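You operate a simulated robot arm through the tools that you are given. There is no shell and no other tool. Be economical: measure what you need, move in short steps, check, and stop when the job is done.

You run a simulated two-armed robot. Do the job below in one go: nothing can be reset, and whatever is moved stays where it is left.

## Task
On the top of the bench marked checks, fold the blue cloth in half, so that its two long edges meet.

The check looks at the end state, three seconds after you hand in, the way a careful person would. Anything else that was tipped, shoved, dropped, spilled or broken makes it a failure. Flat cloth is picked up by pressing the open fingertips on it (5 to 10 N) and closing them slowly along it; thin cloth reads only 2 to 8 mm in the jaws.

## Robot
Two 7-joint arms with two-finger parallel grippers on one trunk, on a base that drives. Base frame: it is fixed to the floor where the robot stands at the start and does not move with it; the origin is under the middle of the robot, x ahead of it, y to its left, z up; the surface under the hand at the start is at about z = 80. Lengths are in cm, angles in degrees, forces in N, time in s.
The left shoulder is at the start at [8, 13.1, 94.7], the right one opposite. With the tool pointing down near the work surface each hand reaches from about 40 to 86 cm from the robot's upright axis, wherever it stands, measured 20 degrees to its own side. Places, roughly: top of the bench marked checks [60, 20, 80]. Payload 1.57 kg a hand.
The TCP of each hand is the grasp point between the finger pads, 3 cm short of the fingertips. In the tool frame z runs along the fingers and y along their closing line. The gripper opens to 11 cm. The fingers are 2.4 cm wide and 1.2 cm thick; the gripper's body (4.8 by 11.2 cm) begins 7.8 cm behind the TCP.
Orientation is that of the tool frame in the base frame, as a unit quaternion [w, x, y, z]. With the fingers straight down and closing along the base's y, the tool's x points along the base's -x, its y along +y and its z along -z.

## Interface
- The arms move only by the tool play_rows. It takes "left_targets", "right_targets" or both (then of equal length, played together; a hand with none holds still); each is a list of rows, each a list of 7 numbers: the turn, a rotation vector about the base's x, y, z in degrees, then the shift along the base's x, y, z in cm, then the closure, from 0 (fully open) to 1 (shut). In form: [[rx, ry, rz, x, y, z, jaw], ...]. A call has 1 to 10 rows; each row shifts and turns the commanded pose from where the row before left it. A row lasts 0.2 s, in which the tool goes at most 5 cm and 8.6 degrees; a call with a longer step from one row to the next is refused whole, and so is a gripper value outside its range. A pose out of reach is approached as far as the arm can. The call stops where the force on the tool passes 40 N (or 10 N more than at its start, if that is more) or the arm is blocked; 0.2 s more then pass. Each finger travels about 10.8 cm/s and halts on what it meets, pressing with about 34 N; the grip force reading is that of the motor and also rises with nothing between the fingers. The clock runs only during rows and for 0.2 s after the last one: add rows that do not move to give the fingers time. It gives the time, the measured TCP pose, the force on the tool (base axes), the opening and the grip force at its end, in the units of the frame above (readings bear some noise), with the torque about the TCP (base axes, N m) and any sound that the robot's microphone picked up, and new pictures: "show" is both (left out), scene, wrist or none (wrist: the cameras of the hands that moved).
- Cameras (640 x 400 px; columns grow to the right, rows downward): "scene" is now at [-5.2, -0.26, 141.54]; the picture's right is [-0.03, -1.00, 0.00], its down [-0.61, 0.02, -0.79] and it looks along [0.79, -0.02, -0.61] (base axes); focal length 232 px, centre (320, 200). "left" rides on the left gripper at [7, -1.6, -14.1] in its tool frame; the picture's right is [0.23, 0.97, 0.00], its down [-0.86, 0.20, -0.48] and it looks along [-0.47, 0.11, 0.88] (tool axes); focal length 222 px, centre (320, 200). "right" rides on the right gripper at [7, 1.6, -14.1] in its tool frame; the picture's right is [-0.23, 0.97, 0.00], its down [-0.86, -0.20, -0.48] and it looks along [-0.47, -0.11, 0.88] (tool axes); focal length 222 px, centre (320, 200).
- base_move(legs): drives the robot by 1 to 6 legs, each [ahead, left, turn to the left] in cm, cm and degrees, along the robot's own axes; the way and the turn of a leg run together, so that a leg with both is an arc; at most 150 cm and 180 degrees a leg. The arms and the cameras ride along, it lands a little off, and it stops where it bumps. It gives what a move gives, and a new picture of the scene camera.
- head_to(pan, tilt): turns the head with the scene camera to pan (to the left, within 109 degrees either way) and tilt (down, from -29 to 69), counted from straight ahead of the robot. It gives what a move gives, and a new picture of the scene camera.
- pixel_to_xyz(camera, pixels): for up to 12 pixels [column, row] of the newest picture of that camera ("zoom" is the newest enlarged one), the place [x, y, z] in the base frame of the surface seen there, good to about 0.2 cm. No time passes.
- inspect(camera, box): a new picture of the part [left, top, right, bottom] of that camera's present view, enlarged. No time passes.
- finish_job(): hands the job in; it is judged then, once.

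Keep the steps short. Do not move on a guess: measure, check each grasp and each placing, and mend mistakes. In all there are 80 turns and 260 pictures (those below and enlarged ones count). Leave the grippers open and the arms clear of the work at the hand-in unless told otherwise, and finish with a single line.

The tools are called as name(argument=value, ...) on one line, values as JSON. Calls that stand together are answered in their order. play_rows: Moves the arms, as the interface text tells. Its arguments: {"type":"object","properties":{"left_targets":{"type":"array","items":{"type":"array","items":{"type":"number"}}},"right_targets":{"type":"array","items":{"type":"array","items":{"type":"number"}}},"show":{"type":"string","enum":["both","scene","wrist","none"]}},"required":[]} The other tools are called the same way: base_move (legs) drives the base; head_to (pan, tilt) turns the head that bears the scene camera; pixel_to_xyz (camera, pixels) gives the place of the surface under pixels of a picture; inspect (camera, box) takes an enlarged picture of a part of a camera's view; finish_job () hands the job in.

At the start:

```text
t: 0.0
left_tool_pos: [42.26, 38.24, 94.91]
left_tcp_rot: [0.001, 0.0, 1.0, 0.0]
left_wrist_force: [-1.2, 0.0, 0.7]
left_wrist_torque: [0.02, 0.02, 0.05]
left_grip_width: 11.01
left_grip_force: 0.1
right_tool_pos: [50.97, -5.31, 101.12]
right_tcp_rot: [0.0, 0.0, 1.0, -0.001]
right_wrist_force: [0.3, 1.1, 0.4]
right_wrist_torque: [0.01, -0.01, 0.0]
right_grip_width: 11.01
right_grip_force: 0.0
robot x, y, heading: [0.3, 0.07, -0.1]
head pan, tilt: [-1.6, 37.6]
```

scene: 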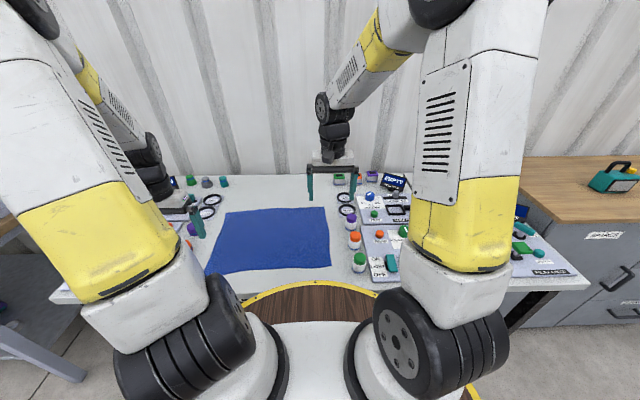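
right: 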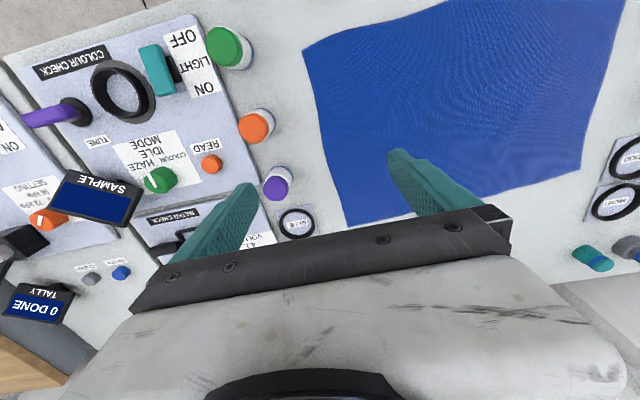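
left: 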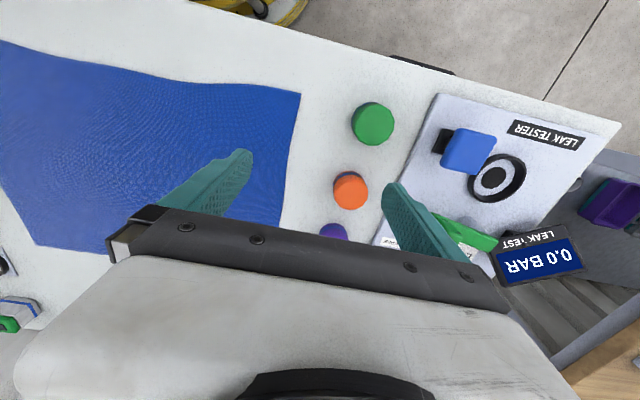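

I see the blue cloth in the scene with corners near (227,212), (325,207), (331,266) and (206,274). I'll measure these and some edge points.

pixel_to_xyz(camera="scene", pixels=[[228, 213], [325, 208], [330, 265], [208, 272], [276, 210], [328, 236], [270, 269], [217, 243], [275, 240], [345, 240], [190, 240]])

inspect(camera="scene", box=[170, 170, 390, 300])

```text
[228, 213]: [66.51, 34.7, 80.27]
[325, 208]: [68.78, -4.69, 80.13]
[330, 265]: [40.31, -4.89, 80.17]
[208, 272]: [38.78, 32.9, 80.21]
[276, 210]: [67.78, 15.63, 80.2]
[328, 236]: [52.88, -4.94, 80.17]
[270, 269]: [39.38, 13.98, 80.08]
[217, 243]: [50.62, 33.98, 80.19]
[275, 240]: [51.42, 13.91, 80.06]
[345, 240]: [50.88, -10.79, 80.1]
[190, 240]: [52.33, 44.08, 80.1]
```

```text
2.91 times, centred on (280, 235) of scene
```

zoom: 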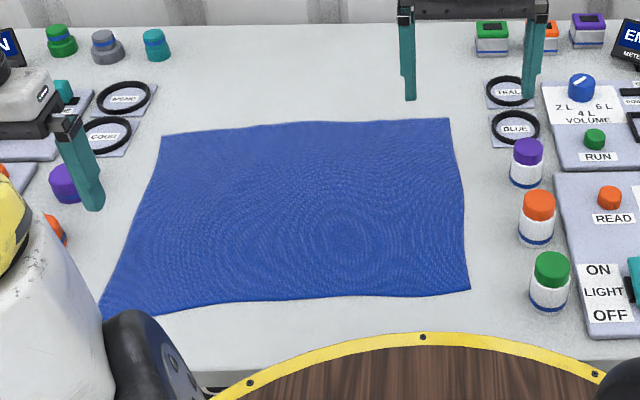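

The cloth measures x 39..68 and y -5..35, so the long edges run along y. I plan to fold the near edge onto the far edge with both hands. First I'll measure the bottles near the corners in the wrist and scene views.

pixel_to_xyz(camera="left", pixels=[[374, 122], [352, 190], [332, 232], [299, 94], [200, 85], [283, 225], [430, 110], [250, 60]])

pixel_to_xyz(camera="right", pixels=[[225, 47], [255, 125], [277, 183], [306, 48], [348, 222], [580, 182], [297, 222], [622, 0], [605, 205], [590, 255]])

```text
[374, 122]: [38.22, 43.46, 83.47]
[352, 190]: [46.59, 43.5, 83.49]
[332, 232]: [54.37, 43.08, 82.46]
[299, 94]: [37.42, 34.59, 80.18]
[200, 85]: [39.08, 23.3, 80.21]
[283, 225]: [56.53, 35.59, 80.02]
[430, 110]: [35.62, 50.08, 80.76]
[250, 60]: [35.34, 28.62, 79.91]
```

```text
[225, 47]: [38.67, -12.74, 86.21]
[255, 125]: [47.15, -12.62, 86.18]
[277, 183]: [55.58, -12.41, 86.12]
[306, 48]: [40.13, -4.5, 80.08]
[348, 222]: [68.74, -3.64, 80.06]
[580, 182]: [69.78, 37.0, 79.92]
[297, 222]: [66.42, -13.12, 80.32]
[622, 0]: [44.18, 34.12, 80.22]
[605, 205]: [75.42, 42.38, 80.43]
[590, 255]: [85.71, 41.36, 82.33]
```

The bottles stand at y≈-12.6 (top z 86) and the left knobs at y≈43.4 (top z 83.5), so both sides are clear. I'll drive back 6 cm so both the near and far edges are in comfortable reach.

base_move(legs=[[-6, 0, 0]])

```text
t: 1.0
left_tool_pos: [36.03, 38.14, 94.84]
left_tcp_rot: [0.0, 0.0, 1.0, 0.001]
left_wrist_force: [0.4, 0.2, 1.0]
left_wrist_torque: [0.01, 0.02, -0.05]
left_grip_width: 11.0
left_grip_force: 0.0
right_tool_pos: [44.74, -5.14, 101.2]
right_tcp_rot: [0.0, 0.0, 1.0, 0.0]
right_wrist_force: [0.1, -0.1, -0.1]
right_wrist_torque: [-0.03, 0.03, -0.01]
right_grip_width: 10.99
right_grip_force: 0.1
robot x, y, heading: [-6.12, -0.04, 0.1]
head pan, tilt: [-1.6, 37.6]
```

scene: 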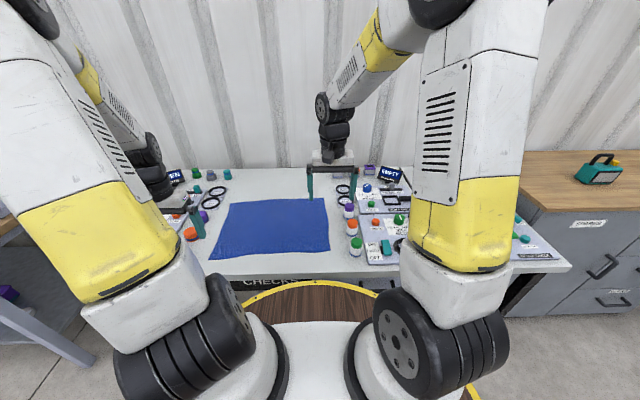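

Both hands are pointing down. I'll bring them over the near corners, with tips about 3 cm above the cloth and jaws at about 3.3 cm.

play_rows(left_targets=[[0, 0, 0, 0.8, -1.65, 0, 0.7], [0, 0, 0, 0.8, -1.65, -2.2, 0.7], [0, 0, 0, 0.8, -1.65, -2.2, 0.7], [0, 0, 0, 0.8, -1.65, -2.2, 0.7], [0, 0, 0, 0, 0, -2.2, 0.7]], right_targets=[[0, 0, 0, -0.72, 0.9, -2.4, 0.7], [0, 0, 0, -0.72, 0.9, -3.2, 0.7], [0, 0, 0, -0.72, 0.9, -3.2, 0.7], [0, 0, 0, -0.72, 0.8, -3.2, 0.7], [0, 0, 0, 0, 0, -3.2, 0.7]])

```text
t: 2.2
left_tool_pos: [39.24, 31.08, 85.88]
left_tcp_rot: [0.0, 0.001, 1.0, 0.0]
left_wrist_force: [-0.2, -0.9, -0.6]
left_wrist_torque: [0.01, -0.02, -0.03]
left_grip_width: 3.32
left_grip_force: 0.1
right_tool_pos: [41.7, -1.45, 85.7]
right_tcp_rot: [0.0, 0.001, 1.0, 0.001]
right_wrist_force: [0.4, -0.3, -0.4]
right_wrist_torque: [0.02, -0.01, 0.02]
right_grip_width: 3.31
right_grip_force: 0.1
robot x, y, heading: [-6.19, 0.11, -0.1]
head pan, tilt: [-1.6, 37.6]
```

scene: 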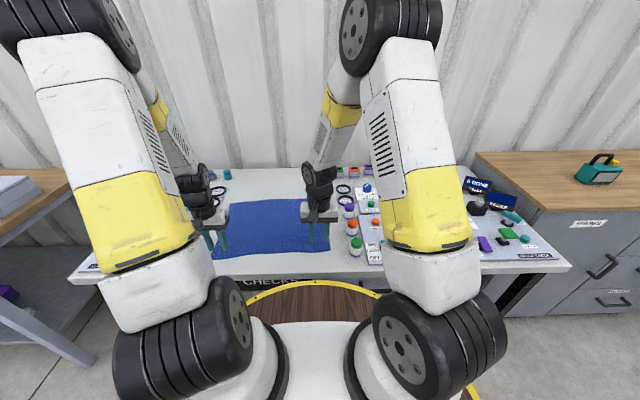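
right: 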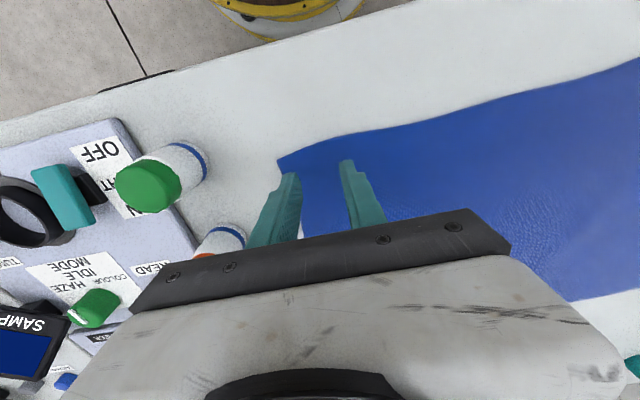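
left: 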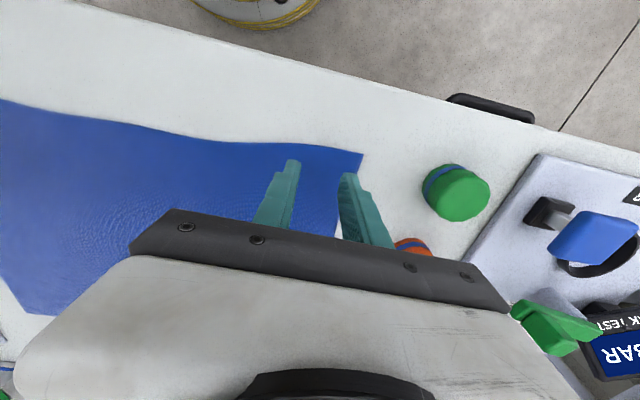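

The tips are about 2.6 cm above the cloth, over both near corners. I'll lower them slowly to contact, watching the force.

play_rows(left_targets=[[0, 0, 0, 0, 0, -1.2, 0.7], [0, 0, 0, 0, 0, -1.0, 0.7], [0, 0, 0, 0, 0, -0.5, 0.7], [0, 0, 0, 0, 0, 0, 0.7]], right_targets=[[0, 0, 0, 0, 0, -1.2, 0.7], [0, 0, 0, 0, 0, -0.9, 0.7], [0, 0, 0, 0, 0, -0.4, 0.7], [0, 0, 0, 0, 0, 0, 0.7]], show="none")

```text
t: 3.2
left_tool_pos: [39.38, 31.53, 83.29]
left_tcp_rot: [-0.001, 0.0, 1.0, 0.0]
left_wrist_force: [0.3, -0.6, -1.0]
left_wrist_torque: [0.01, 0.0, -0.03]
left_grip_width: 3.3
left_grip_force: 0.0
right_tool_pos: [41.78, -1.61, 83.39]
right_tcp_rot: [0.0, 0.0, 1.0, 0.001]
right_wrist_force: [-0.7, 0.0, 0.4]
right_wrist_torque: [0.01, -0.03, -0.02]
right_grip_width: 3.27
right_grip_force: 0.0
robot x, y, heading: [-6.55, 0.04, 0.1]
head pan, tilt: [-1.6, 37.6]
```

No contact yet, so I'll go down in finer steps.

play_rows(left_targets=[[0, 0, 0, 0, 0, -0.1, 0.7], [0, 0, 0, 0, 0, -0.1, 0.7], [0, 0, 0, 0, 0, 0, 0.7]], right_targets=[[0, 0, 0, 0, 0, -0.1, 0.7], [0, 0, 0, 0, 0, -0.15, 0.7], [0, 0, 0, 0, 0, 0, 0.7]], show="none")

```text
t: 4.0
left_tool_pos: [39.32, 31.5, 83.08]
left_tcp_rot: [0.0, 0.0, 1.0, 0.001]
left_wrist_force: [-0.4, 1.4, 12.5]
left_wrist_torque: [-0.01, 0.01, -0.02]
left_grip_width: 3.29
left_grip_force: 0.1
right_tool_pos: [41.87, -1.56, 83.19]
right_tcp_rot: [0.0, 0.0, 1.0, 0.0]
right_wrist_force: [0.4, -0.5, 0.3]
right_wrist_torque: [0.03, 0.0, -0.01]
right_grip_width: 3.27
right_grip_force: 0.1
robot x, y, heading: [-6.42, -0.18, 0.2]
head pan, tilt: [-1.6, 37.6]
```

The left hand reads 12.5 N, which is a little too much, and the right is just short. I'll ease the left up slightly and lower the right.

play_rows(left_targets=[[0, 0, 0, 0, 0, -0.0, 0.7], [0, 0, 0, 0, 0, 0.04, 0.7], [0, 0, 0, 0, 0, 0, 0.7]], right_targets=[[0, 0, 0, 0, 0, -0.06, 0.7], [0, 0, 0, 0, 0, -0.06, 0.7], [0, 0, 0, 0, 0, 0, 0.7]], show="none")

```text
t: 4.8
left_tool_pos: [39.11, 31.47, 83.08]
left_tcp_rot: [0.0, 0.0, 1.0, 0.0]
left_wrist_force: [0.9, -0.2, 4.3]
left_wrist_torque: [0.03, -0.02, 0.0]
left_grip_width: 3.3
left_grip_force: 0.0
right_tool_pos: [41.85, -1.56, 83.19]
right_tcp_rot: [0.0, 0.001, 1.0, 0.0]
right_wrist_force: [-3.9, -1.3, 16.4]
right_wrist_torque: [-0.14, 0.12, 0.0]
right_grip_width: 3.31
right_grip_force: 0.1
robot x, y, heading: [-6.09, -0.5, -0.0]
head pan, tilt: [-1.6, 37.6]
```

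The left reads 4 N and the right 16 N. I'll trim both to about 8 N, then close slowly along the cloth.

play_rows(left_targets=[[0, 0, 0, 0, 0, -0.02, 0.7], [0, 0, 0, 0, 0, 0, 0.7], [0, 0, 0, 0, 0, 0, 0.74], [0, 0, 0, 0, 0, 0, 0.78], [0, 0, 0, 0, 0, 0, 0.82], [0, 0, 0, 0, 0, 0, 0.86], [0, 0, 0, 0, 0, 0, 0.9], [0, 0, 0, 0, 0, 0, 0.94], [0, 0, 0, 0, 0, 0, 1], [0, 0, 0, 0, 0, 0, 1]], right_targets=[[0, 0, 0, 0, 0, 0.035, 0.7], [0, 0, 0, 0, 0, 0, 0.7], [0, 0, 0, 0, 0, 0, 0.74], [0, 0, 0, 0, 0, 0, 0.78], [0, 0, 0, 0, 0, 0, 0.82], [0, 0, 0, 0, 0, 0, 0.86], [0, 0, 0, 0, 0, 0, 0.9], [0, 0, 0, 0, 0, 0, 0.94], [0, 0, 0, 0, 0, 0, 1], [0, 0, 0, 0, 0, 0, 1]])

```text
t: 7.0
left_tool_pos: [39.18, 31.46, 83.14]
left_tcp_rot: [0.0, -0.001, 1.0, 0.0]
left_wrist_force: [-0.5, -0.3, 8.3]
left_wrist_torque: [0.05, -0.02, 0.03]
left_grip_width: 0.01
left_grip_force: 21.1
right_tool_pos: [41.88, -1.69, 83.07]
right_tcp_rot: [-0.001, 0.0, 1.0, 0.0]
right_wrist_force: [0.2, -1.3, 8.0]
right_wrist_torque: [-0.02, 0.02, 0.0]
right_grip_width: 0.0
right_grip_force: 21.4
robot x, y, heading: [-6.17, -0.04, -0.0]
head pan, tilt: [-1.6, 37.6]
```

scene: 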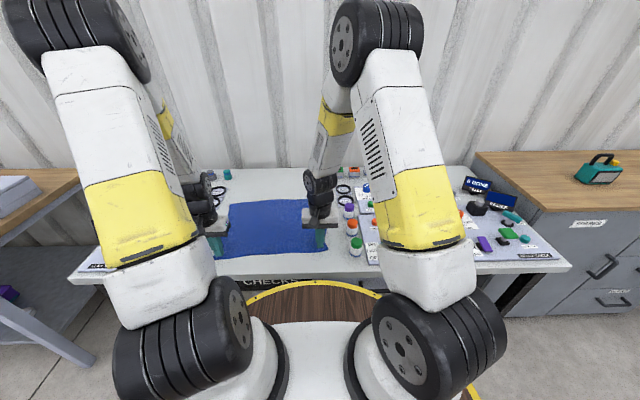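
right: 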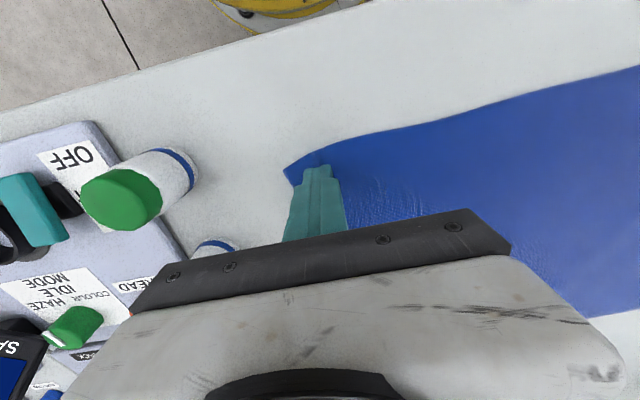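
left: 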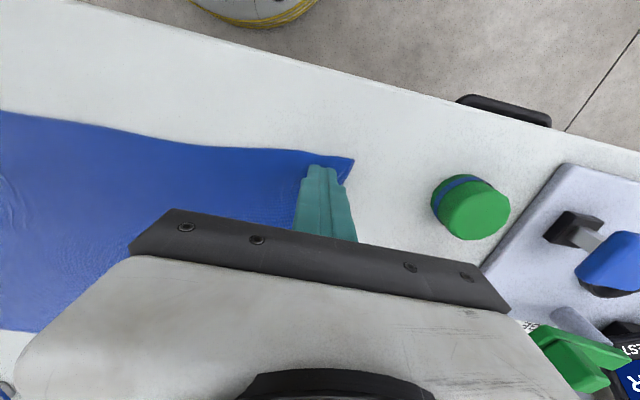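

Both jaws read 0 mm where 2–8 mm would mean cloth, so I probably missed. I'll look closely before lifting.

inspect(camera="right", box=[250, 120, 410, 220])

inspect(camera="left", box=[240, 120, 400, 220])

```text
4.00 times, centred on (330, 170) of right
```

zoom: 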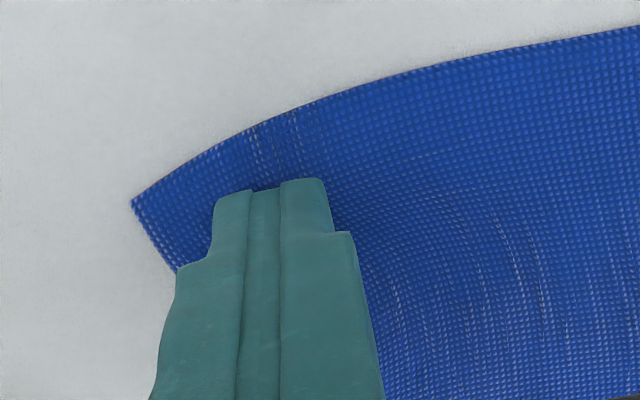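

```text
4.00 times, centred on (320, 170) of left
```

zoom: 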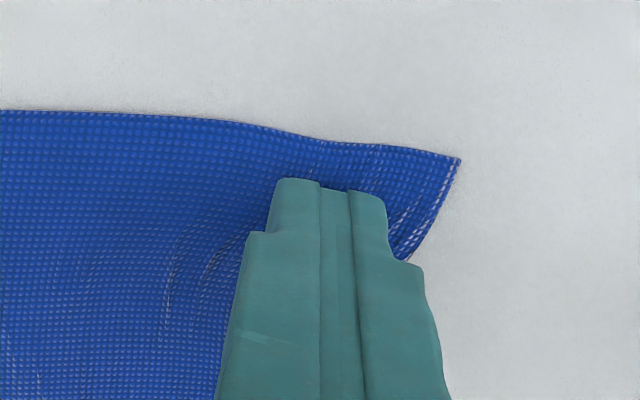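

The jaws closed over the cloth without raising a ridge; the fingers slid. I'll lift 1 cm to check, reopen wider, and retry with firmer pressure and a slower close.

play_rows(left_targets=[[0, 0, 0, 0, 0, 0.5, 1], [0, 0, 0, 0, 0, 0.5, 1], [0, 0, 0, 0, -1.0, 0, 0.5], [0, 0, 0, 0, 0, 0, 0.5], [0, 0, 0, 0, 0, 0, 0.5]], right_targets=[[0, 0, 0, 0, 0, 0.5, 1], [0, 0, 0, 0, 0, 0.5, 1], [0, 0, 0, 0, 1.0, 0, 0.5], [0, 0, 0, 0, 0, 0, 0.5], [0, 0, 0, 0, 0, 0, 0.5]], show="wrist")

```text
t: 8.2
left_tool_pos: [39.3, 30.55, 84.25]
left_tcp_rot: [0.0, -0.001, 1.0, 0.0]
left_wrist_force: [0.2, 0.6, 0.6]
left_wrist_torque: [0.03, 0.0, 0.01]
left_grip_width: 5.49
left_grip_force: 0.1
right_tool_pos: [41.87, -0.73, 84.14]
right_tcp_rot: [0.0, 0.0, 1.0, -0.001]
right_wrist_force: [-0.4, -0.5, 0.4]
right_wrist_torque: [-0.01, -0.01, 0.01]
right_grip_width: 5.51
right_grip_force: 0.1
robot x, y, heading: [-6.36, 0.1, 0.2]
head pan, tilt: [-1.6, 37.6]
```

right: 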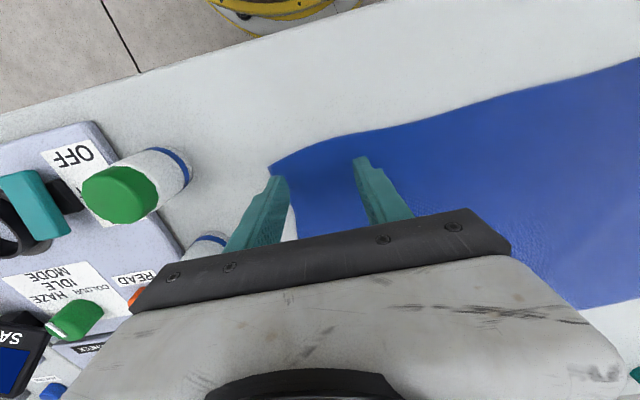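
left: 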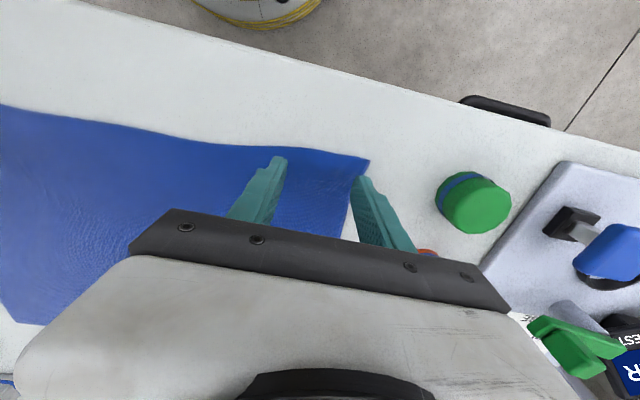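

The outer fingers look to be right at the short side edges. I'll measure the corners now.

pixel_to_xyz(camera="right", pixels=[[272, 165], [296, 215], [415, 124], [566, 90]])

pixel_to_xyz(camera="left", pixels=[[366, 160], [347, 215], [260, 147], [150, 128]])

```text
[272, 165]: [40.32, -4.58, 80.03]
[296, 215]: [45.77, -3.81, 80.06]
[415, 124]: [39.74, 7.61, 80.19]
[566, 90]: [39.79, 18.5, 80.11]
```

```text
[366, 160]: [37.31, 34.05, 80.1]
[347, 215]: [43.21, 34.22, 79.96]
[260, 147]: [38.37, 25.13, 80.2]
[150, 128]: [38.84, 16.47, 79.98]
```

The outer fingers were half off the cloth. I'll shift both hands 1 cm inward, press to about 9 N, and check the force before closing.

play_rows(left_targets=[[0, 0, 0, 0, -1.0, 0, 0.5], [0, 0, 0, 0, 0, -0.5, 0.5], [0, 0, 0, 0, 0, -0.4, 0.5], [0, 0, 0, 0, 0, -0.1, 0.5], [0, 0, 0, 0, 0, 0, 0.5]], right_targets=[[0, 0, 0, 0, 1.0, 0, 0.5], [0, 0, 0, 0, 0, -0.5, 0.5], [0, 0, 0, 0, 0, -0.4, 0.5], [0, 0, 0, 0, 0, -0.1, 0.5], [0, 0, 0, 0, 0, 0, 0.5]], show="none")

```text
t: 9.4
left_tool_pos: [39.09, 29.46, 83.28]
left_tcp_rot: [0.0, 0.0, 1.0, 0.0]
left_wrist_force: [0.5, 0.2, -0.7]
left_wrist_torque: [0.01, -0.01, -0.03]
left_grip_width: 5.49
left_grip_force: 0.1
right_tool_pos: [41.71, 0.17, 83.14]
right_tcp_rot: [0.0, 0.0, 1.0, 0.001]
right_wrist_force: [0.7, 0.8, 1.1]
right_wrist_torque: [0.0, 0.01, 0.04]
right_grip_width: 5.49
right_grip_force: 0.1
robot x, y, heading: [-6.38, 0.23, -0.0]
head pan, tilt: [-1.6, 37.6]
```

There's no force yet, so I'll lower a little more.

play_rows(left_targets=[[0, 0, 0, 0, 0, -0.05, 0.5], [0, 0, 0, 0, 0, 0, 0.5]], right_targets=[[0, 0, 0, 0, 0, -0.05, 0.5], [0, 0, 0, 0, 0, 0, 0.5]], show="none")

```text
t: 10.0
left_tool_pos: [39.22, 29.56, 83.26]
left_tcp_rot: [0.0, -0.001, 1.0, 0.0]
left_wrist_force: [-0.2, -1.3, 0.5]
left_wrist_torque: [0.04, -0.04, 0.02]
left_grip_width: 5.51
left_grip_force: 0.0
right_tool_pos: [41.83, 0.27, 83.28]
right_tcp_rot: [0.0, 0.0, 1.0, 0.0]
right_wrist_force: [-0.1, 1.0, 4.3]
right_wrist_torque: [-0.04, 0.03, 0.01]
right_grip_width: 5.49
right_grip_force: 0.1
robot x, y, heading: [-5.94, 0.15, 0.0]
head pan, tilt: [-1.6, 37.6]
```

The right hand is touching at 4 N and the left isn't yet. I'll lower both a bit more.

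play_rows(left_targets=[[0, 0, 0, 0, 0, -0.06, 0.5], [0, 0, 0, 0, 0, 0, 0.5]], right_targets=[[0, 0, 0, 0, 0, -0.02, 0.5], [0, 0, 0, 0, 0, 0, 0.5]], show="none")

```text
t: 10.6
left_tool_pos: [39.25, 29.47, 83.2]
left_tcp_rot: [0.0, 0.0, 1.0, 0.0]
left_wrist_force: [-0.1, -1.7, 4.4]
left_wrist_torque: [0.01, 0.02, 0.0]
left_grip_width: 5.52
left_grip_force: 0.1
right_tool_pos: [41.82, 0.09, 83.18]
right_tcp_rot: [0.0, 0.0, 1.0, 0.0]
right_wrist_force: [-0.7, 1.3, 13.5]
right_wrist_torque: [-0.08, 0.08, -0.06]
right_grip_width: 5.51
right_grip_force: 0.1
robot x, y, heading: [-6.09, -0.24, -0.1]
head pan, tilt: [-1.6, 37.6]
```

The left reads 4 N and the right 13 N. I'll trim both to about 9 N and start closing slowly.

play_rows(left_targets=[[0, 0, 0, 0, 0, -0.02, 0.5], [0, 0, 0, 0, 0, 0, 0.53], [0, 0, 0, 0, 0, 0, 0.56], [0, 0, 0, 0, 0, 0, 0.59], [0, 0, 0, 0, 0, 0, 0.62], [0, 0, 0, 0, 0, 0, 0.65], [0, 0, 0, 0, 0, 0, 0.68], [0, 0, 0, 0, 0, 0, 0.71], [0, 0, 0, 0, 0, 0, 0.74], [0, 0, 0, 0, 0, 0, 0.77]], right_targets=[[0, 0, 0, 0, 0, 0.015, 0.5], [0, 0, 0, 0, 0, 0, 0.53], [0, 0, 0, 0, 0, 0, 0.56], [0, 0, 0, 0, 0, 0, 0.59], [0, 0, 0, 0, 0, 0, 0.62], [0, 0, 0, 0, 0, 0, 0.65], [0, 0, 0, 0, 0, 0, 0.68], [0, 0, 0, 0, 0, 0, 0.71], [0, 0, 0, 0, 0, 0, 0.74], [0, 0, 0, 0, 0, 0, 0.77]], show="wrist")

```text
t: 12.8
left_tool_pos: [39.22, 29.64, 83.24]
left_tcp_rot: [0.001, 0.0, 1.0, 0.0]
left_wrist_force: [-1.0, -3.7, 10.3]
left_wrist_torque: [-0.09, -0.02, 0.03]
left_grip_width: 2.6
left_grip_force: 1.0
right_tool_pos: [41.84, 0.3, 83.05]
right_tcp_rot: [0.001, 0.0, 1.0, -0.002]
right_wrist_force: [0.5, 4.5, 29.4]
right_wrist_torque: [-0.05, 0.02, -0.02]
right_grip_width: 2.4
right_grip_force: 0.1
robot x, y, heading: [-6.38, 0.11, -0.2]
head pan, tilt: [-1.6, 37.6]
```

right: 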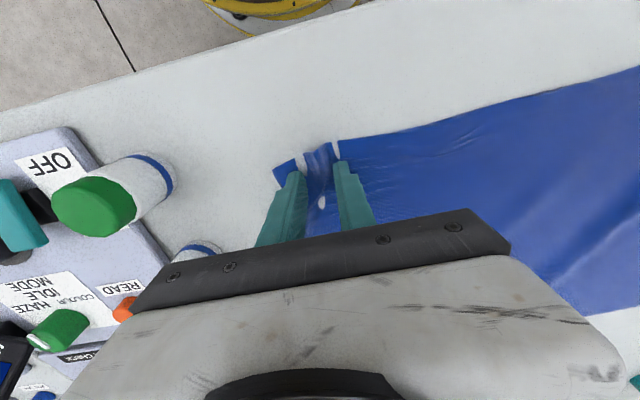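
left: 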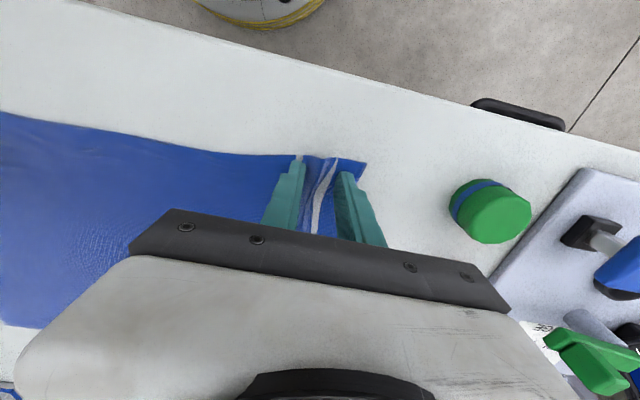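

Ridges of cloth are rising between both sets of fingertips. The right force grew to 29 N, so I'll ease it up slightly while finishing the close.

play_rows(left_targets=[[0, 0, 0, 0, 0, 0, 0.8], [0, 0, 0, 0, 0, 0, 0.83], [0, 0, 0, 0, 0, 0, 0.86], [0, 0, 0, 0, 0, 0, 0.89], [0, 0, 0, 0, 0, 0, 0.92], [0, 0, 0, 0, 0, 0, 0.95], [0, 0, 0, 0, 0, 0, 1], [0, 0, 0, 0, 0, 0, 1]], right_targets=[[0, 0, 0, 0, 0, 0.06, 0.8], [0, 0, 0, 0, 0, 0, 0.83], [0, 0, 0, 0, 0, 0, 0.86], [0, 0, 0, 0, 0, 0, 0.89], [0, 0, 0, 0, 0, 0, 0.92], [0, 0, 0, 0, 0, 0, 0.95], [0, 0, 0, 0, 0, 0, 1], [0, 0, 0, 0, 0, 0, 1]], show="wrist")

```text
t: 14.6
left_tool_pos: [39.22, 29.6, 83.29]
left_tcp_rot: [0.002, 0.0, 1.0, 0.001]
left_wrist_force: [4.0, -16.6, 35.2]
left_wrist_torque: [-0.78, -0.12, -0.01]
left_grip_width: 1.03
left_grip_force: 28.7
right_tool_pos: [41.69, 0.26, 83.23]
right_tcp_rot: [0.001, -0.001, 1.0, 0.001]
right_wrist_force: [-1.9, 20.4, 20.7]
right_wrist_torque: [0.56, 0.0, -0.22]
right_grip_width: 0.75
right_grip_force: 26.4
robot x, y, heading: [-6.81, 0.31, -0.1]
head pan, tilt: [-1.6, 37.6]
```

right: 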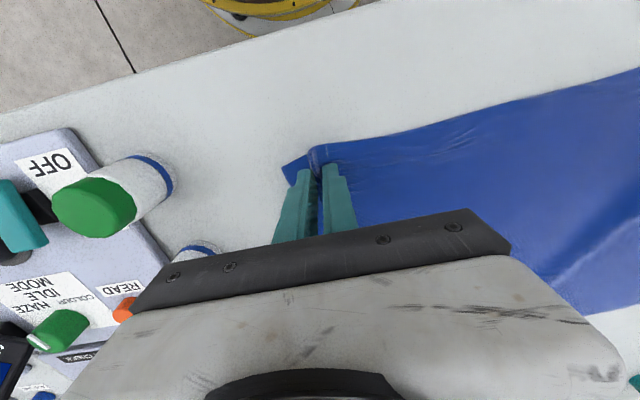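
left: 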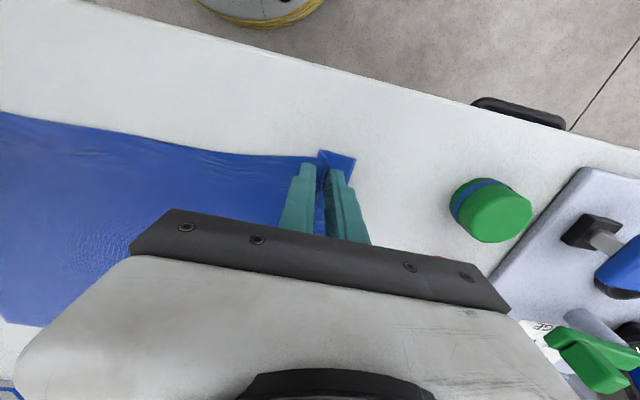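

Both jaws now hold cloth (10 mm and 7.5 mm). I'll lift gently 2 cm and check.

play_rows(left_targets=[[0, 0, 0, 0, 0, 0.3, 1], [0, 0, 0, 0, 0, 0.5, 1], [0, 0, 0, 0, 0, 0.6, 1], [0, 0, 0, 0, 0, 0.6, 1], [0, 0, 0, 0, 0, 0, 1]], right_targets=[[0, 0, 0, 0, 0, 0.3, 1], [0, 0, 0, 0, 0, 0.5, 1], [0, 0, 0, 0, 0, 0.6, 1], [0, 0, 0, 0, 0, 0.6, 1], [0, 0, 0, 0, 0, 0, 1]])

```text
t: 15.8
left_tool_pos: [39.12, 29.77, 85.19]
left_tcp_rot: [0.0, 0.0, 1.0, 0.0]
left_wrist_force: [-0.4, 0.4, 0.4]
left_wrist_torque: [0.0, 0.01, -0.03]
left_grip_width: 0.0
left_grip_force: 21.1
right_tool_pos: [41.85, 0.25, 85.18]
right_tcp_rot: [-0.001, 0.0, 1.0, 0.001]
right_wrist_force: [0.7, 0.2, 0.4]
right_wrist_torque: [-0.01, -0.02, 0.0]
right_grip_width: 0.26
right_grip_force: 24.2
robot x, y, heading: [-6.54, -0.09, -0.3]
head pan, tilt: [-1.6, 37.6]
```

scene: 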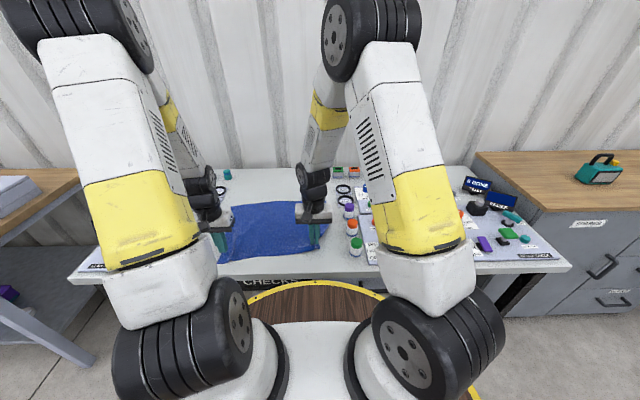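
right: 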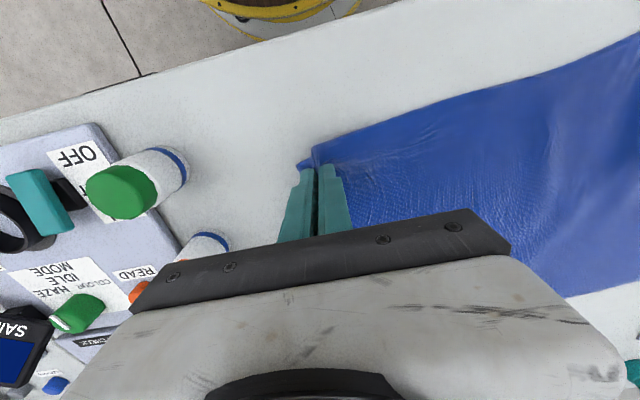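
left: 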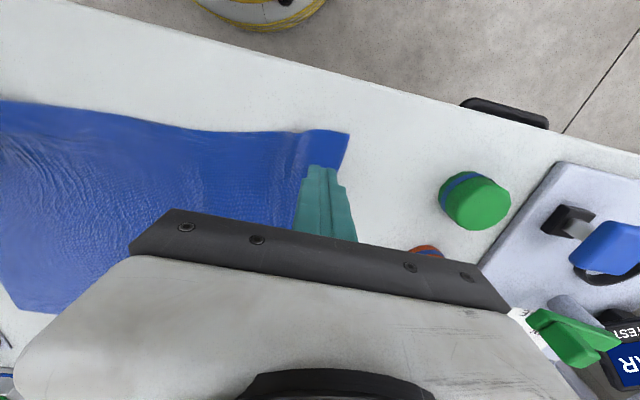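

The right still holds (2.6 mm) but the left slipped. I'll keep the right still and look at the left corner.

inspect(camera="left", box=[220, 90, 420, 215])

inspect(camera="right", box=[240, 110, 400, 210])

pixel_to_xyz(camera="left", pixels=[[348, 135], [340, 170], [302, 131], [322, 150], [260, 131], [200, 129], [280, 160]])

```text
3.20 times, centred on (320, 152) of left
```

zoom: 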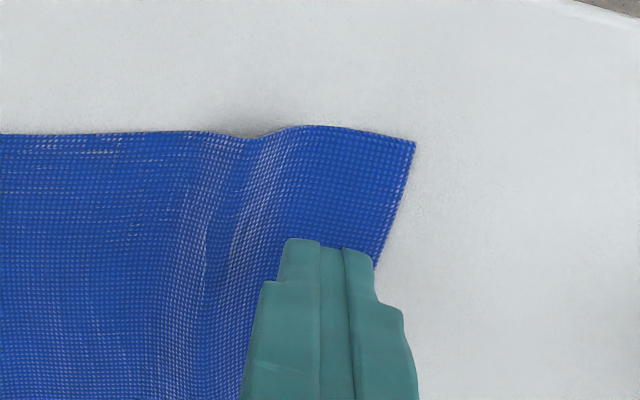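

```text
4.00 times, centred on (320, 160) of right
```

zoom: 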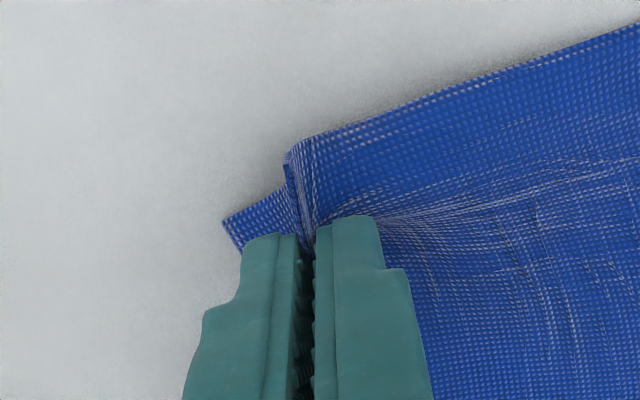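

```text
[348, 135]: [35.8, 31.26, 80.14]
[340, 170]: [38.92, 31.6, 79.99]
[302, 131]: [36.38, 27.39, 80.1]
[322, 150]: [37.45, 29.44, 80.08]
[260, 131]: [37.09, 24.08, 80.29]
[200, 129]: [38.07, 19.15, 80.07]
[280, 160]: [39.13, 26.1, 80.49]
```

The left corner is now at (35.8, 31.3), with a small wrinkle at y≈27 between where the fingers will land. I'll open the left, centre it over the wrinkle at (37.6, 27.3), and lower it.

play_rows(left_targets=[[0, 0, 0, 0, 0, 0.5, 0.8], [0, 0, 0, -0.8, -1.2, 0, 0.5], [0, 0, 0, -0.8, -1.2, 0, 0.5], [0, 0, 0, 0, 0, -1.0, 0.5], [0, 0, 0, 0, 0, -0.8, 0.5], [0, 0, 0, 0, 0, -0.5, 0.5], [0, 0, 0, 0, 0, -0.2, 0.5], [0, 0, 0, 0, 0, 0, 0.5]], show="wrist")

```text
t: 17.6
left_tool_pos: [37.56, 27.05, 83.15]
left_tcp_rot: [0.0, 0.0, 1.0, 0.0]
left_wrist_force: [-5.0, -2.7, 27.0]
left_wrist_torque: [-0.14, 0.03, -0.03]
left_grip_width: 5.46
left_grip_force: 0.1
right_tool_pos: [41.84, 0.04, 85.2]
right_tcp_rot: [0.0, 0.0, 1.0, 0.0]
right_wrist_force: [-0.5, -0.5, -0.2]
right_wrist_torque: [-0.01, 0.0, 0.0]
right_grip_width: 0.26
right_grip_force: 23.5
robot x, y, heading: [-6.52, -0.27, -0.1]
head pan, tilt: [-1.6, 37.6]
```

left: 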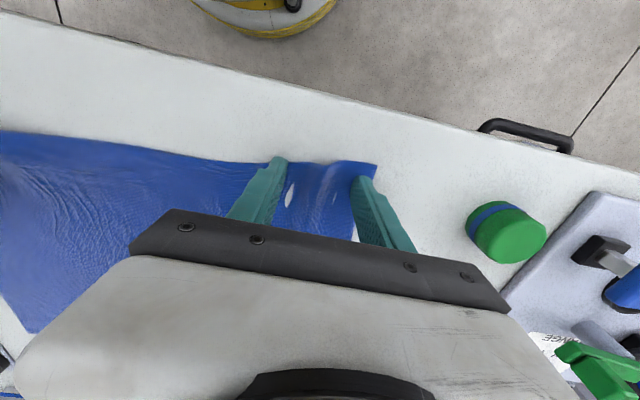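

The force is 27 N, too much. I'll raise 0.07 cm and start the slow close.

play_rows(left_targets=[[0, 0, 0, 0, 0, 0.07, 0.5], [0, 0, 0, 0, 0, 0, 0.52], [0, 0, 0, 0, 0, 0, 0.54], [0, 0, 0, 0, 0, 0, 0.56], [0, 0, 0, 0, 0, 0, 0.58], [0, 0, 0, 0, 0, 0, 0.6], [0, 0, 0, 0, 0, 0, 0.62], [0, 0, 0, 0, 0, 0, 0.64], [0, 0, 0, 0, 0, 0, 0.66], [0, 0, 0, 0, 0, 0, 0.68]], show="wrist")

```text
t: 19.8
left_tool_pos: [37.59, 27.07, 83.13]
left_tcp_rot: [0.0, 0.0, 1.0, 0.0]
left_wrist_force: [0.5, -2.8, 13.3]
left_wrist_torque: [-0.1, -0.07, 0.01]
left_grip_width: 3.48
left_grip_force: 0.1
right_tool_pos: [41.78, 0.23, 85.29]
right_tcp_rot: [0.0, -0.001, 1.0, 0.0]
right_wrist_force: [0.4, 2.5, -0.6]
right_wrist_torque: [0.04, -0.02, -0.01]
right_grip_width: 0.21
right_grip_force: 23.9
robot x, y, heading: [-6.32, 0.11, 0.2]
head pan, tilt: [-1.6, 37.6]
```

left: 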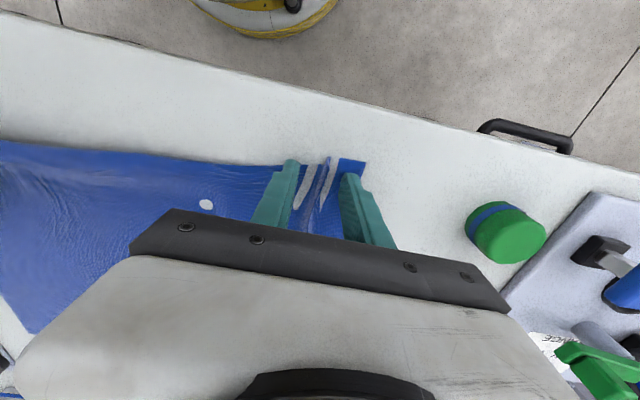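

A clear ridge is standing between the fingers at 13 N. I'll continue, easing up slightly as the bundle thickens.

play_rows(left_targets=[[0, 0, 0, 0, 0, 0.02, 0.71], [0, 0, 0, 0, 0, 0, 0.74], [0, 0, 0, 0, 0, 0, 0.77], [0, 0, 0, 0, 0, 0.02, 0.8], [0, 0, 0, 0, 0, 0, 0.83], [0, 0, 0, 0, 0, 0, 0.86]], show="wrist")

```text
t: 21.2
left_tool_pos: [37.66, 27.21, 83.24]
left_tcp_rot: [0.0, 0.0, 1.0, 0.0]
left_wrist_force: [-0.3, 0.2, 0.1]
left_wrist_torque: [-0.03, 0.01, -0.01]
left_grip_width: 1.5
left_grip_force: 0.1
right_tool_pos: [41.72, 0.27, 85.28]
right_tcp_rot: [0.0, 0.0, 1.0, 0.0]
right_wrist_force: [-0.8, 1.2, 0.2]
right_wrist_torque: [-0.01, 0.0, 0.01]
right_grip_width: 0.23
right_grip_force: 24.0
robot x, y, heading: [-6.21, -0.26, -0.0]
head pan, tilt: [-1.6, 37.6]
```

left: 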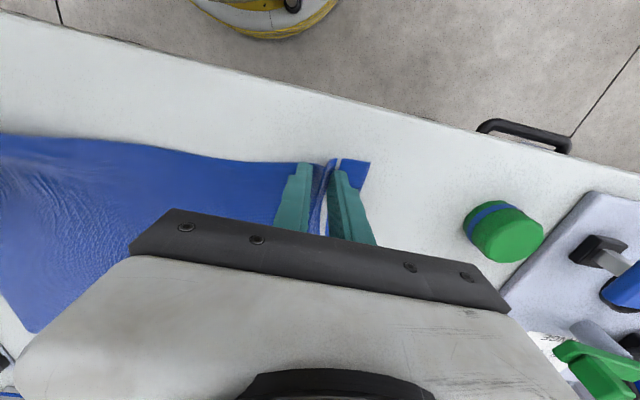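

The force fell to 0 but the ridge still stands between the fingers. I'll press down 0.06 cm and close fully.

play_rows(left_targets=[[0, 0, 0, 0, 0, -0.06, 0.86], [0, 0, 0, 0, 0, 0, 0.88], [0, 0, 0, 0, 0, 0, 0.9], [0, 0, 0, 0, 0, 0, 0.92], [0, 0, 0, 0, 0, 0, 0.95], [0, 0, 0, 0, 0, 0, 1], [0, 0, 0, 0, 0, 0, 1], [0, 0, 0, 0, 0, 0, 1]], show="wrist")

inspect(camera="left", box=[220, 110, 420, 235])

```text
t: 23.0
left_tool_pos: [37.59, 27.29, 83.05]
left_tcp_rot: [0.0, -0.001, 1.0, 0.0]
left_wrist_force: [1.7, -5.6, 13.8]
left_wrist_torque: [-0.16, -0.11, -0.02]
left_grip_width: 0.27
left_grip_force: 24.0
right_tool_pos: [41.75, 0.3, 85.2]
right_tcp_rot: [0.0, 0.0, 1.0, 0.0]
right_wrist_force: [-0.4, 4.2, -0.3]
right_wrist_torque: [0.13, -0.01, -0.02]
right_grip_width: 0.24
right_grip_force: 23.6
robot x, y, heading: [-6.2, -0.01, -0.2]
head pan, tilt: [-1.6, 37.6]
```

left: 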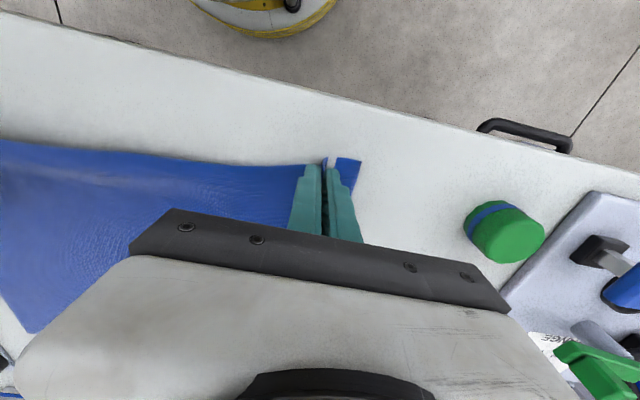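

```text
3.20 times, centred on (320, 172) of left
```

zoom: 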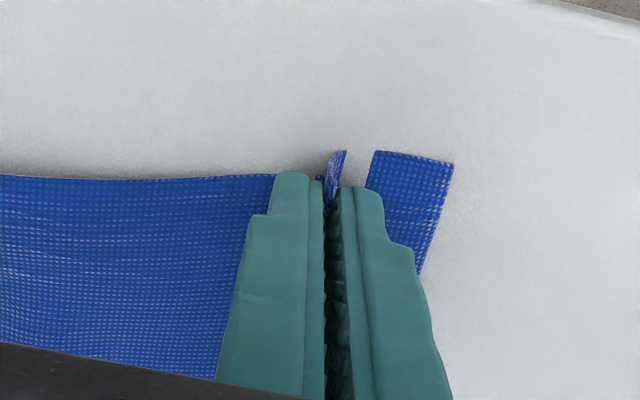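

The left jaw now holds a ridge at 2.7 mm. I'll lift it 2 cm to match the right.

play_rows(left_targets=[[0, 0, 0, 0, 0, 0.3, 1], [0, 0, 0, 0, 0, 0.5, 1], [0, 0, 0, 0, 0, 0.6, 1], [0, 0, 0, 0, 0, 0.6, 1], [0, 0, 0, 0, 0, 0, 1]])

```text
t: 24.2
left_tool_pos: [37.61, 27.3, 85.08]
left_tcp_rot: [-0.001, 0.0, 1.0, 0.0]
left_wrist_force: [0.6, -2.8, -0.1]
left_wrist_torque: [-0.1, 0.01, -0.01]
left_grip_width: 0.28
left_grip_force: 24.3
right_tool_pos: [41.81, 0.2, 85.14]
right_tcp_rot: [0.0, 0.0, 1.0, 0.0]
right_wrist_force: [-0.2, 2.9, 0.0]
right_wrist_torque: [0.03, 0.02, -0.02]
right_grip_width: 0.23
right_grip_force: 23.8
robot x, y, heading: [-6.64, 0.19, -0.1]
head pan, tilt: [-1.6, 37.6]
```

scene: 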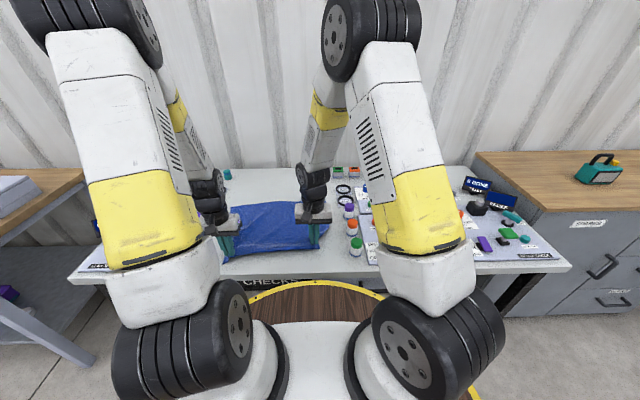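
left: 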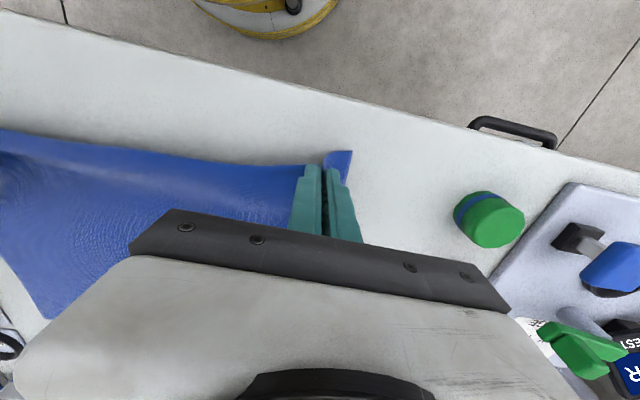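

Both corners are gripped (2.8 and 2.3 mm). The fingers can't flip the edge over, so I'll hang the cloth, lay its lower half down trailing toward me, then bring the held edge back over it. That keeps the held edge the right way up. First I'll lift, moving forward a little.

play_rows(left_targets=[[0, 0, 0, 1.2, 0, 1.5, 1], [0, 0, 0, 1.2, 0, 1.5, 1], [0, 0, 0, 1.2, 0, 1.5, 1], [0, 0, 0, 1.2, 0, 1.5, 1], [0, 0, 0, 1.2, 0, 1.5, 1], [0, 0, 0, 1.2, 0, 1.5, 1], [0, 0, 0, 1.2, 0, 1.5, 1], [0, 0, 0, 1.2, 0, 1.5, 1], [0, 0, 0, 1.2, 0, 1.5, 1], [0, 0, 0, 1.2, 0, 1.5, 1]], right_targets=[[0, 0, 0, 0.8, 0, 1.5, 1], [0, 0, 0, 0.8, 0, 1.5, 1], [0, 0, 0, 0.8, 0, 1.5, 1], [0, 0, 0, 0.8, 0, 1.5, 1], [0, 0, 0, 0.8, 0, 1.5, 1], [0, 0, 0, 0.8, 0, 1.5, 1], [0, 0, 0, 0.8, 0, 1.5, 1], [0, 0, 0, 0.8, 0, 1.5, 1], [0, 0, 0, 0.8, 0, 1.5, 1], [0, 0, 0, 0.8, 0, 1.5, 1]])

```text
t: 26.4
left_tool_pos: [49.78, 27.36, 100.17]
left_tcp_rot: [0.0, -0.001, 1.0, 0.0]
left_wrist_force: [1.0, -4.0, -1.0]
left_wrist_torque: [-0.12, -0.03, -0.04]
left_grip_width: 0.26
left_grip_force: 24.5
right_tool_pos: [49.65, 0.31, 100.22]
right_tcp_rot: [0.0, 0.0, 1.0, -0.001]
right_wrist_force: [1.4, 2.7, 0.5]
right_wrist_torque: [0.12, 0.0, -0.05]
right_grip_width: 0.24
right_grip_force: 23.9
robot x, y, heading: [-6.23, 0.23, 0.2]
head pan, tilt: [-1.6, 37.6]
```

scene: 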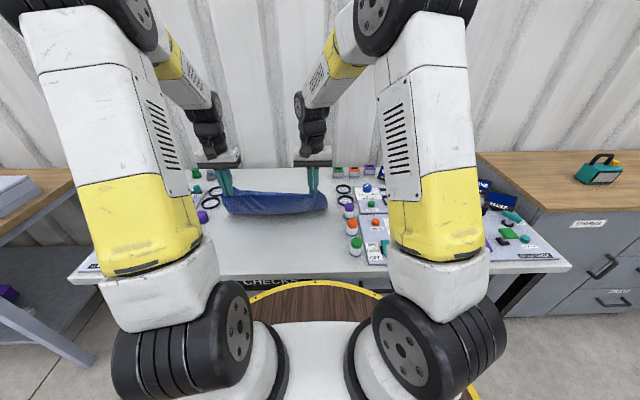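
right: 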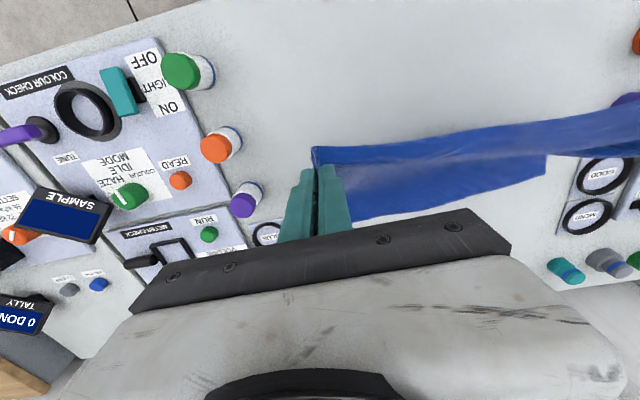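
left: 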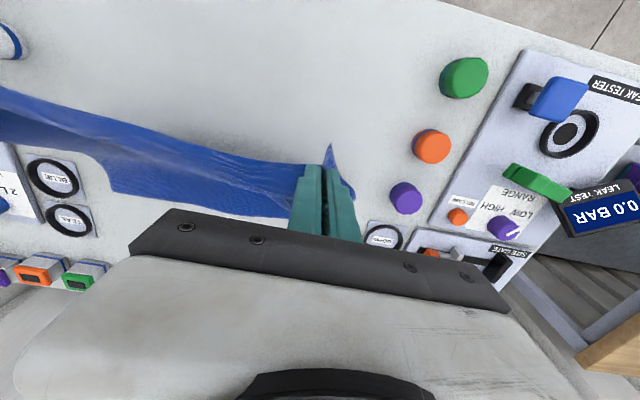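

Both grips hold and the cloth is draping evenly. I'll lift straight up another 13 cm so it hangs free.

play_rows(left_targets=[[0, 0, 0, 0, 0, 1.5, 1], [0, 0, 0, 0, 0, 1.5, 1], [0, 0, 0, 0, 0, 1.5, 1], [0, 0, 0, 0, 0, 1.5, 1], [0, 0, 0, 0, 0, 1.5, 1], [0, 0, 0, 0, 0, 1.5, 1], [0, 0, 0, 0, 0, 1.5, 1], [0, 0, 0, 0, 0, 1.5, 1], [0, 0, 0, 0, 0, 1, 1], [0, 0, 0, 0, 0, 0, 1]], right_targets=[[0, 0, 0, 0, 0, 1.5, 1], [0, 0, 0, 0, 0, 1.5, 1], [0, 0, 0, 0, 0, 1.5, 1], [0, 0, 0, 0, 0, 1.5, 1], [0, 0, 0, 0, 0, 1.5, 1], [0, 0, 0, 0, 0, 1.5, 1], [0, 0, 0, 0, 0, 1.5, 1], [0, 0, 0, 0, 0, 1.5, 1], [0, 0, 0, 0, 0, 1, 1], [0, 0, 0, 0, 0, 0, 1]])

```text
t: 28.6
left_tool_pos: [49.61, 27.04, 113.13]
left_tcp_rot: [0.0, 0.0, 1.0, -0.001]
left_wrist_force: [0.4, -2.2, -0.2]
left_wrist_torque: [-0.03, 0.0, -0.04]
left_grip_width: 0.25
left_grip_force: 24.2
right_tool_pos: [49.56, 0.15, 113.26]
right_tcp_rot: [0.0, -0.001, 1.0, 0.0]
right_wrist_force: [-0.2, -0.2, 0.2]
right_wrist_torque: [-0.01, -0.01, 0.0]
right_grip_width: 0.23
right_grip_force: 24.0
robot x, y, heading: [-6.32, 0.17, -0.2]
head pan, tilt: [-1.6, 37.6]
```

scene: 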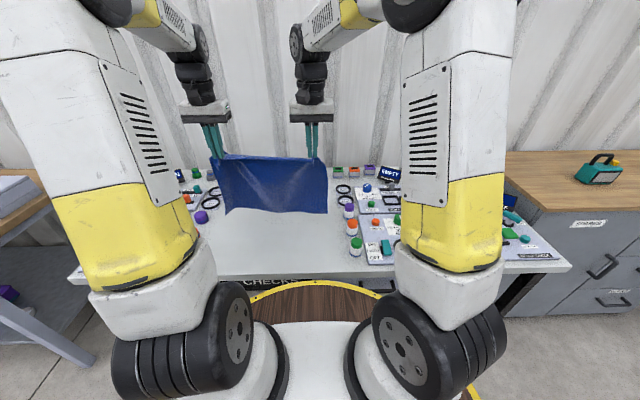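
right: 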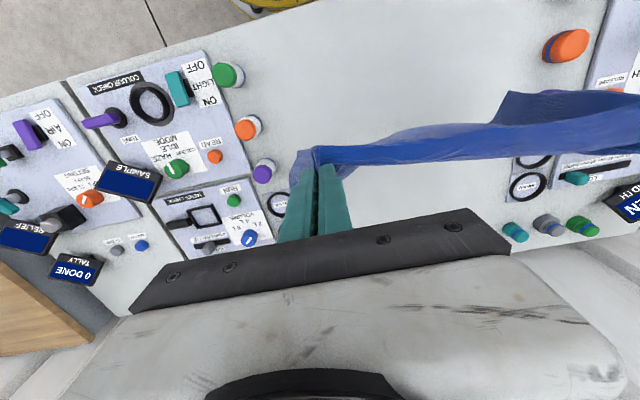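
left: 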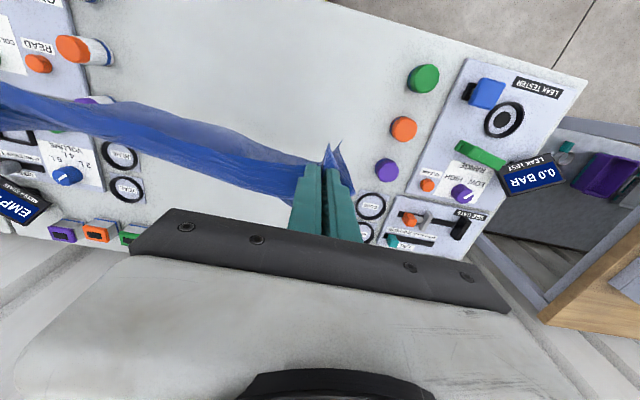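

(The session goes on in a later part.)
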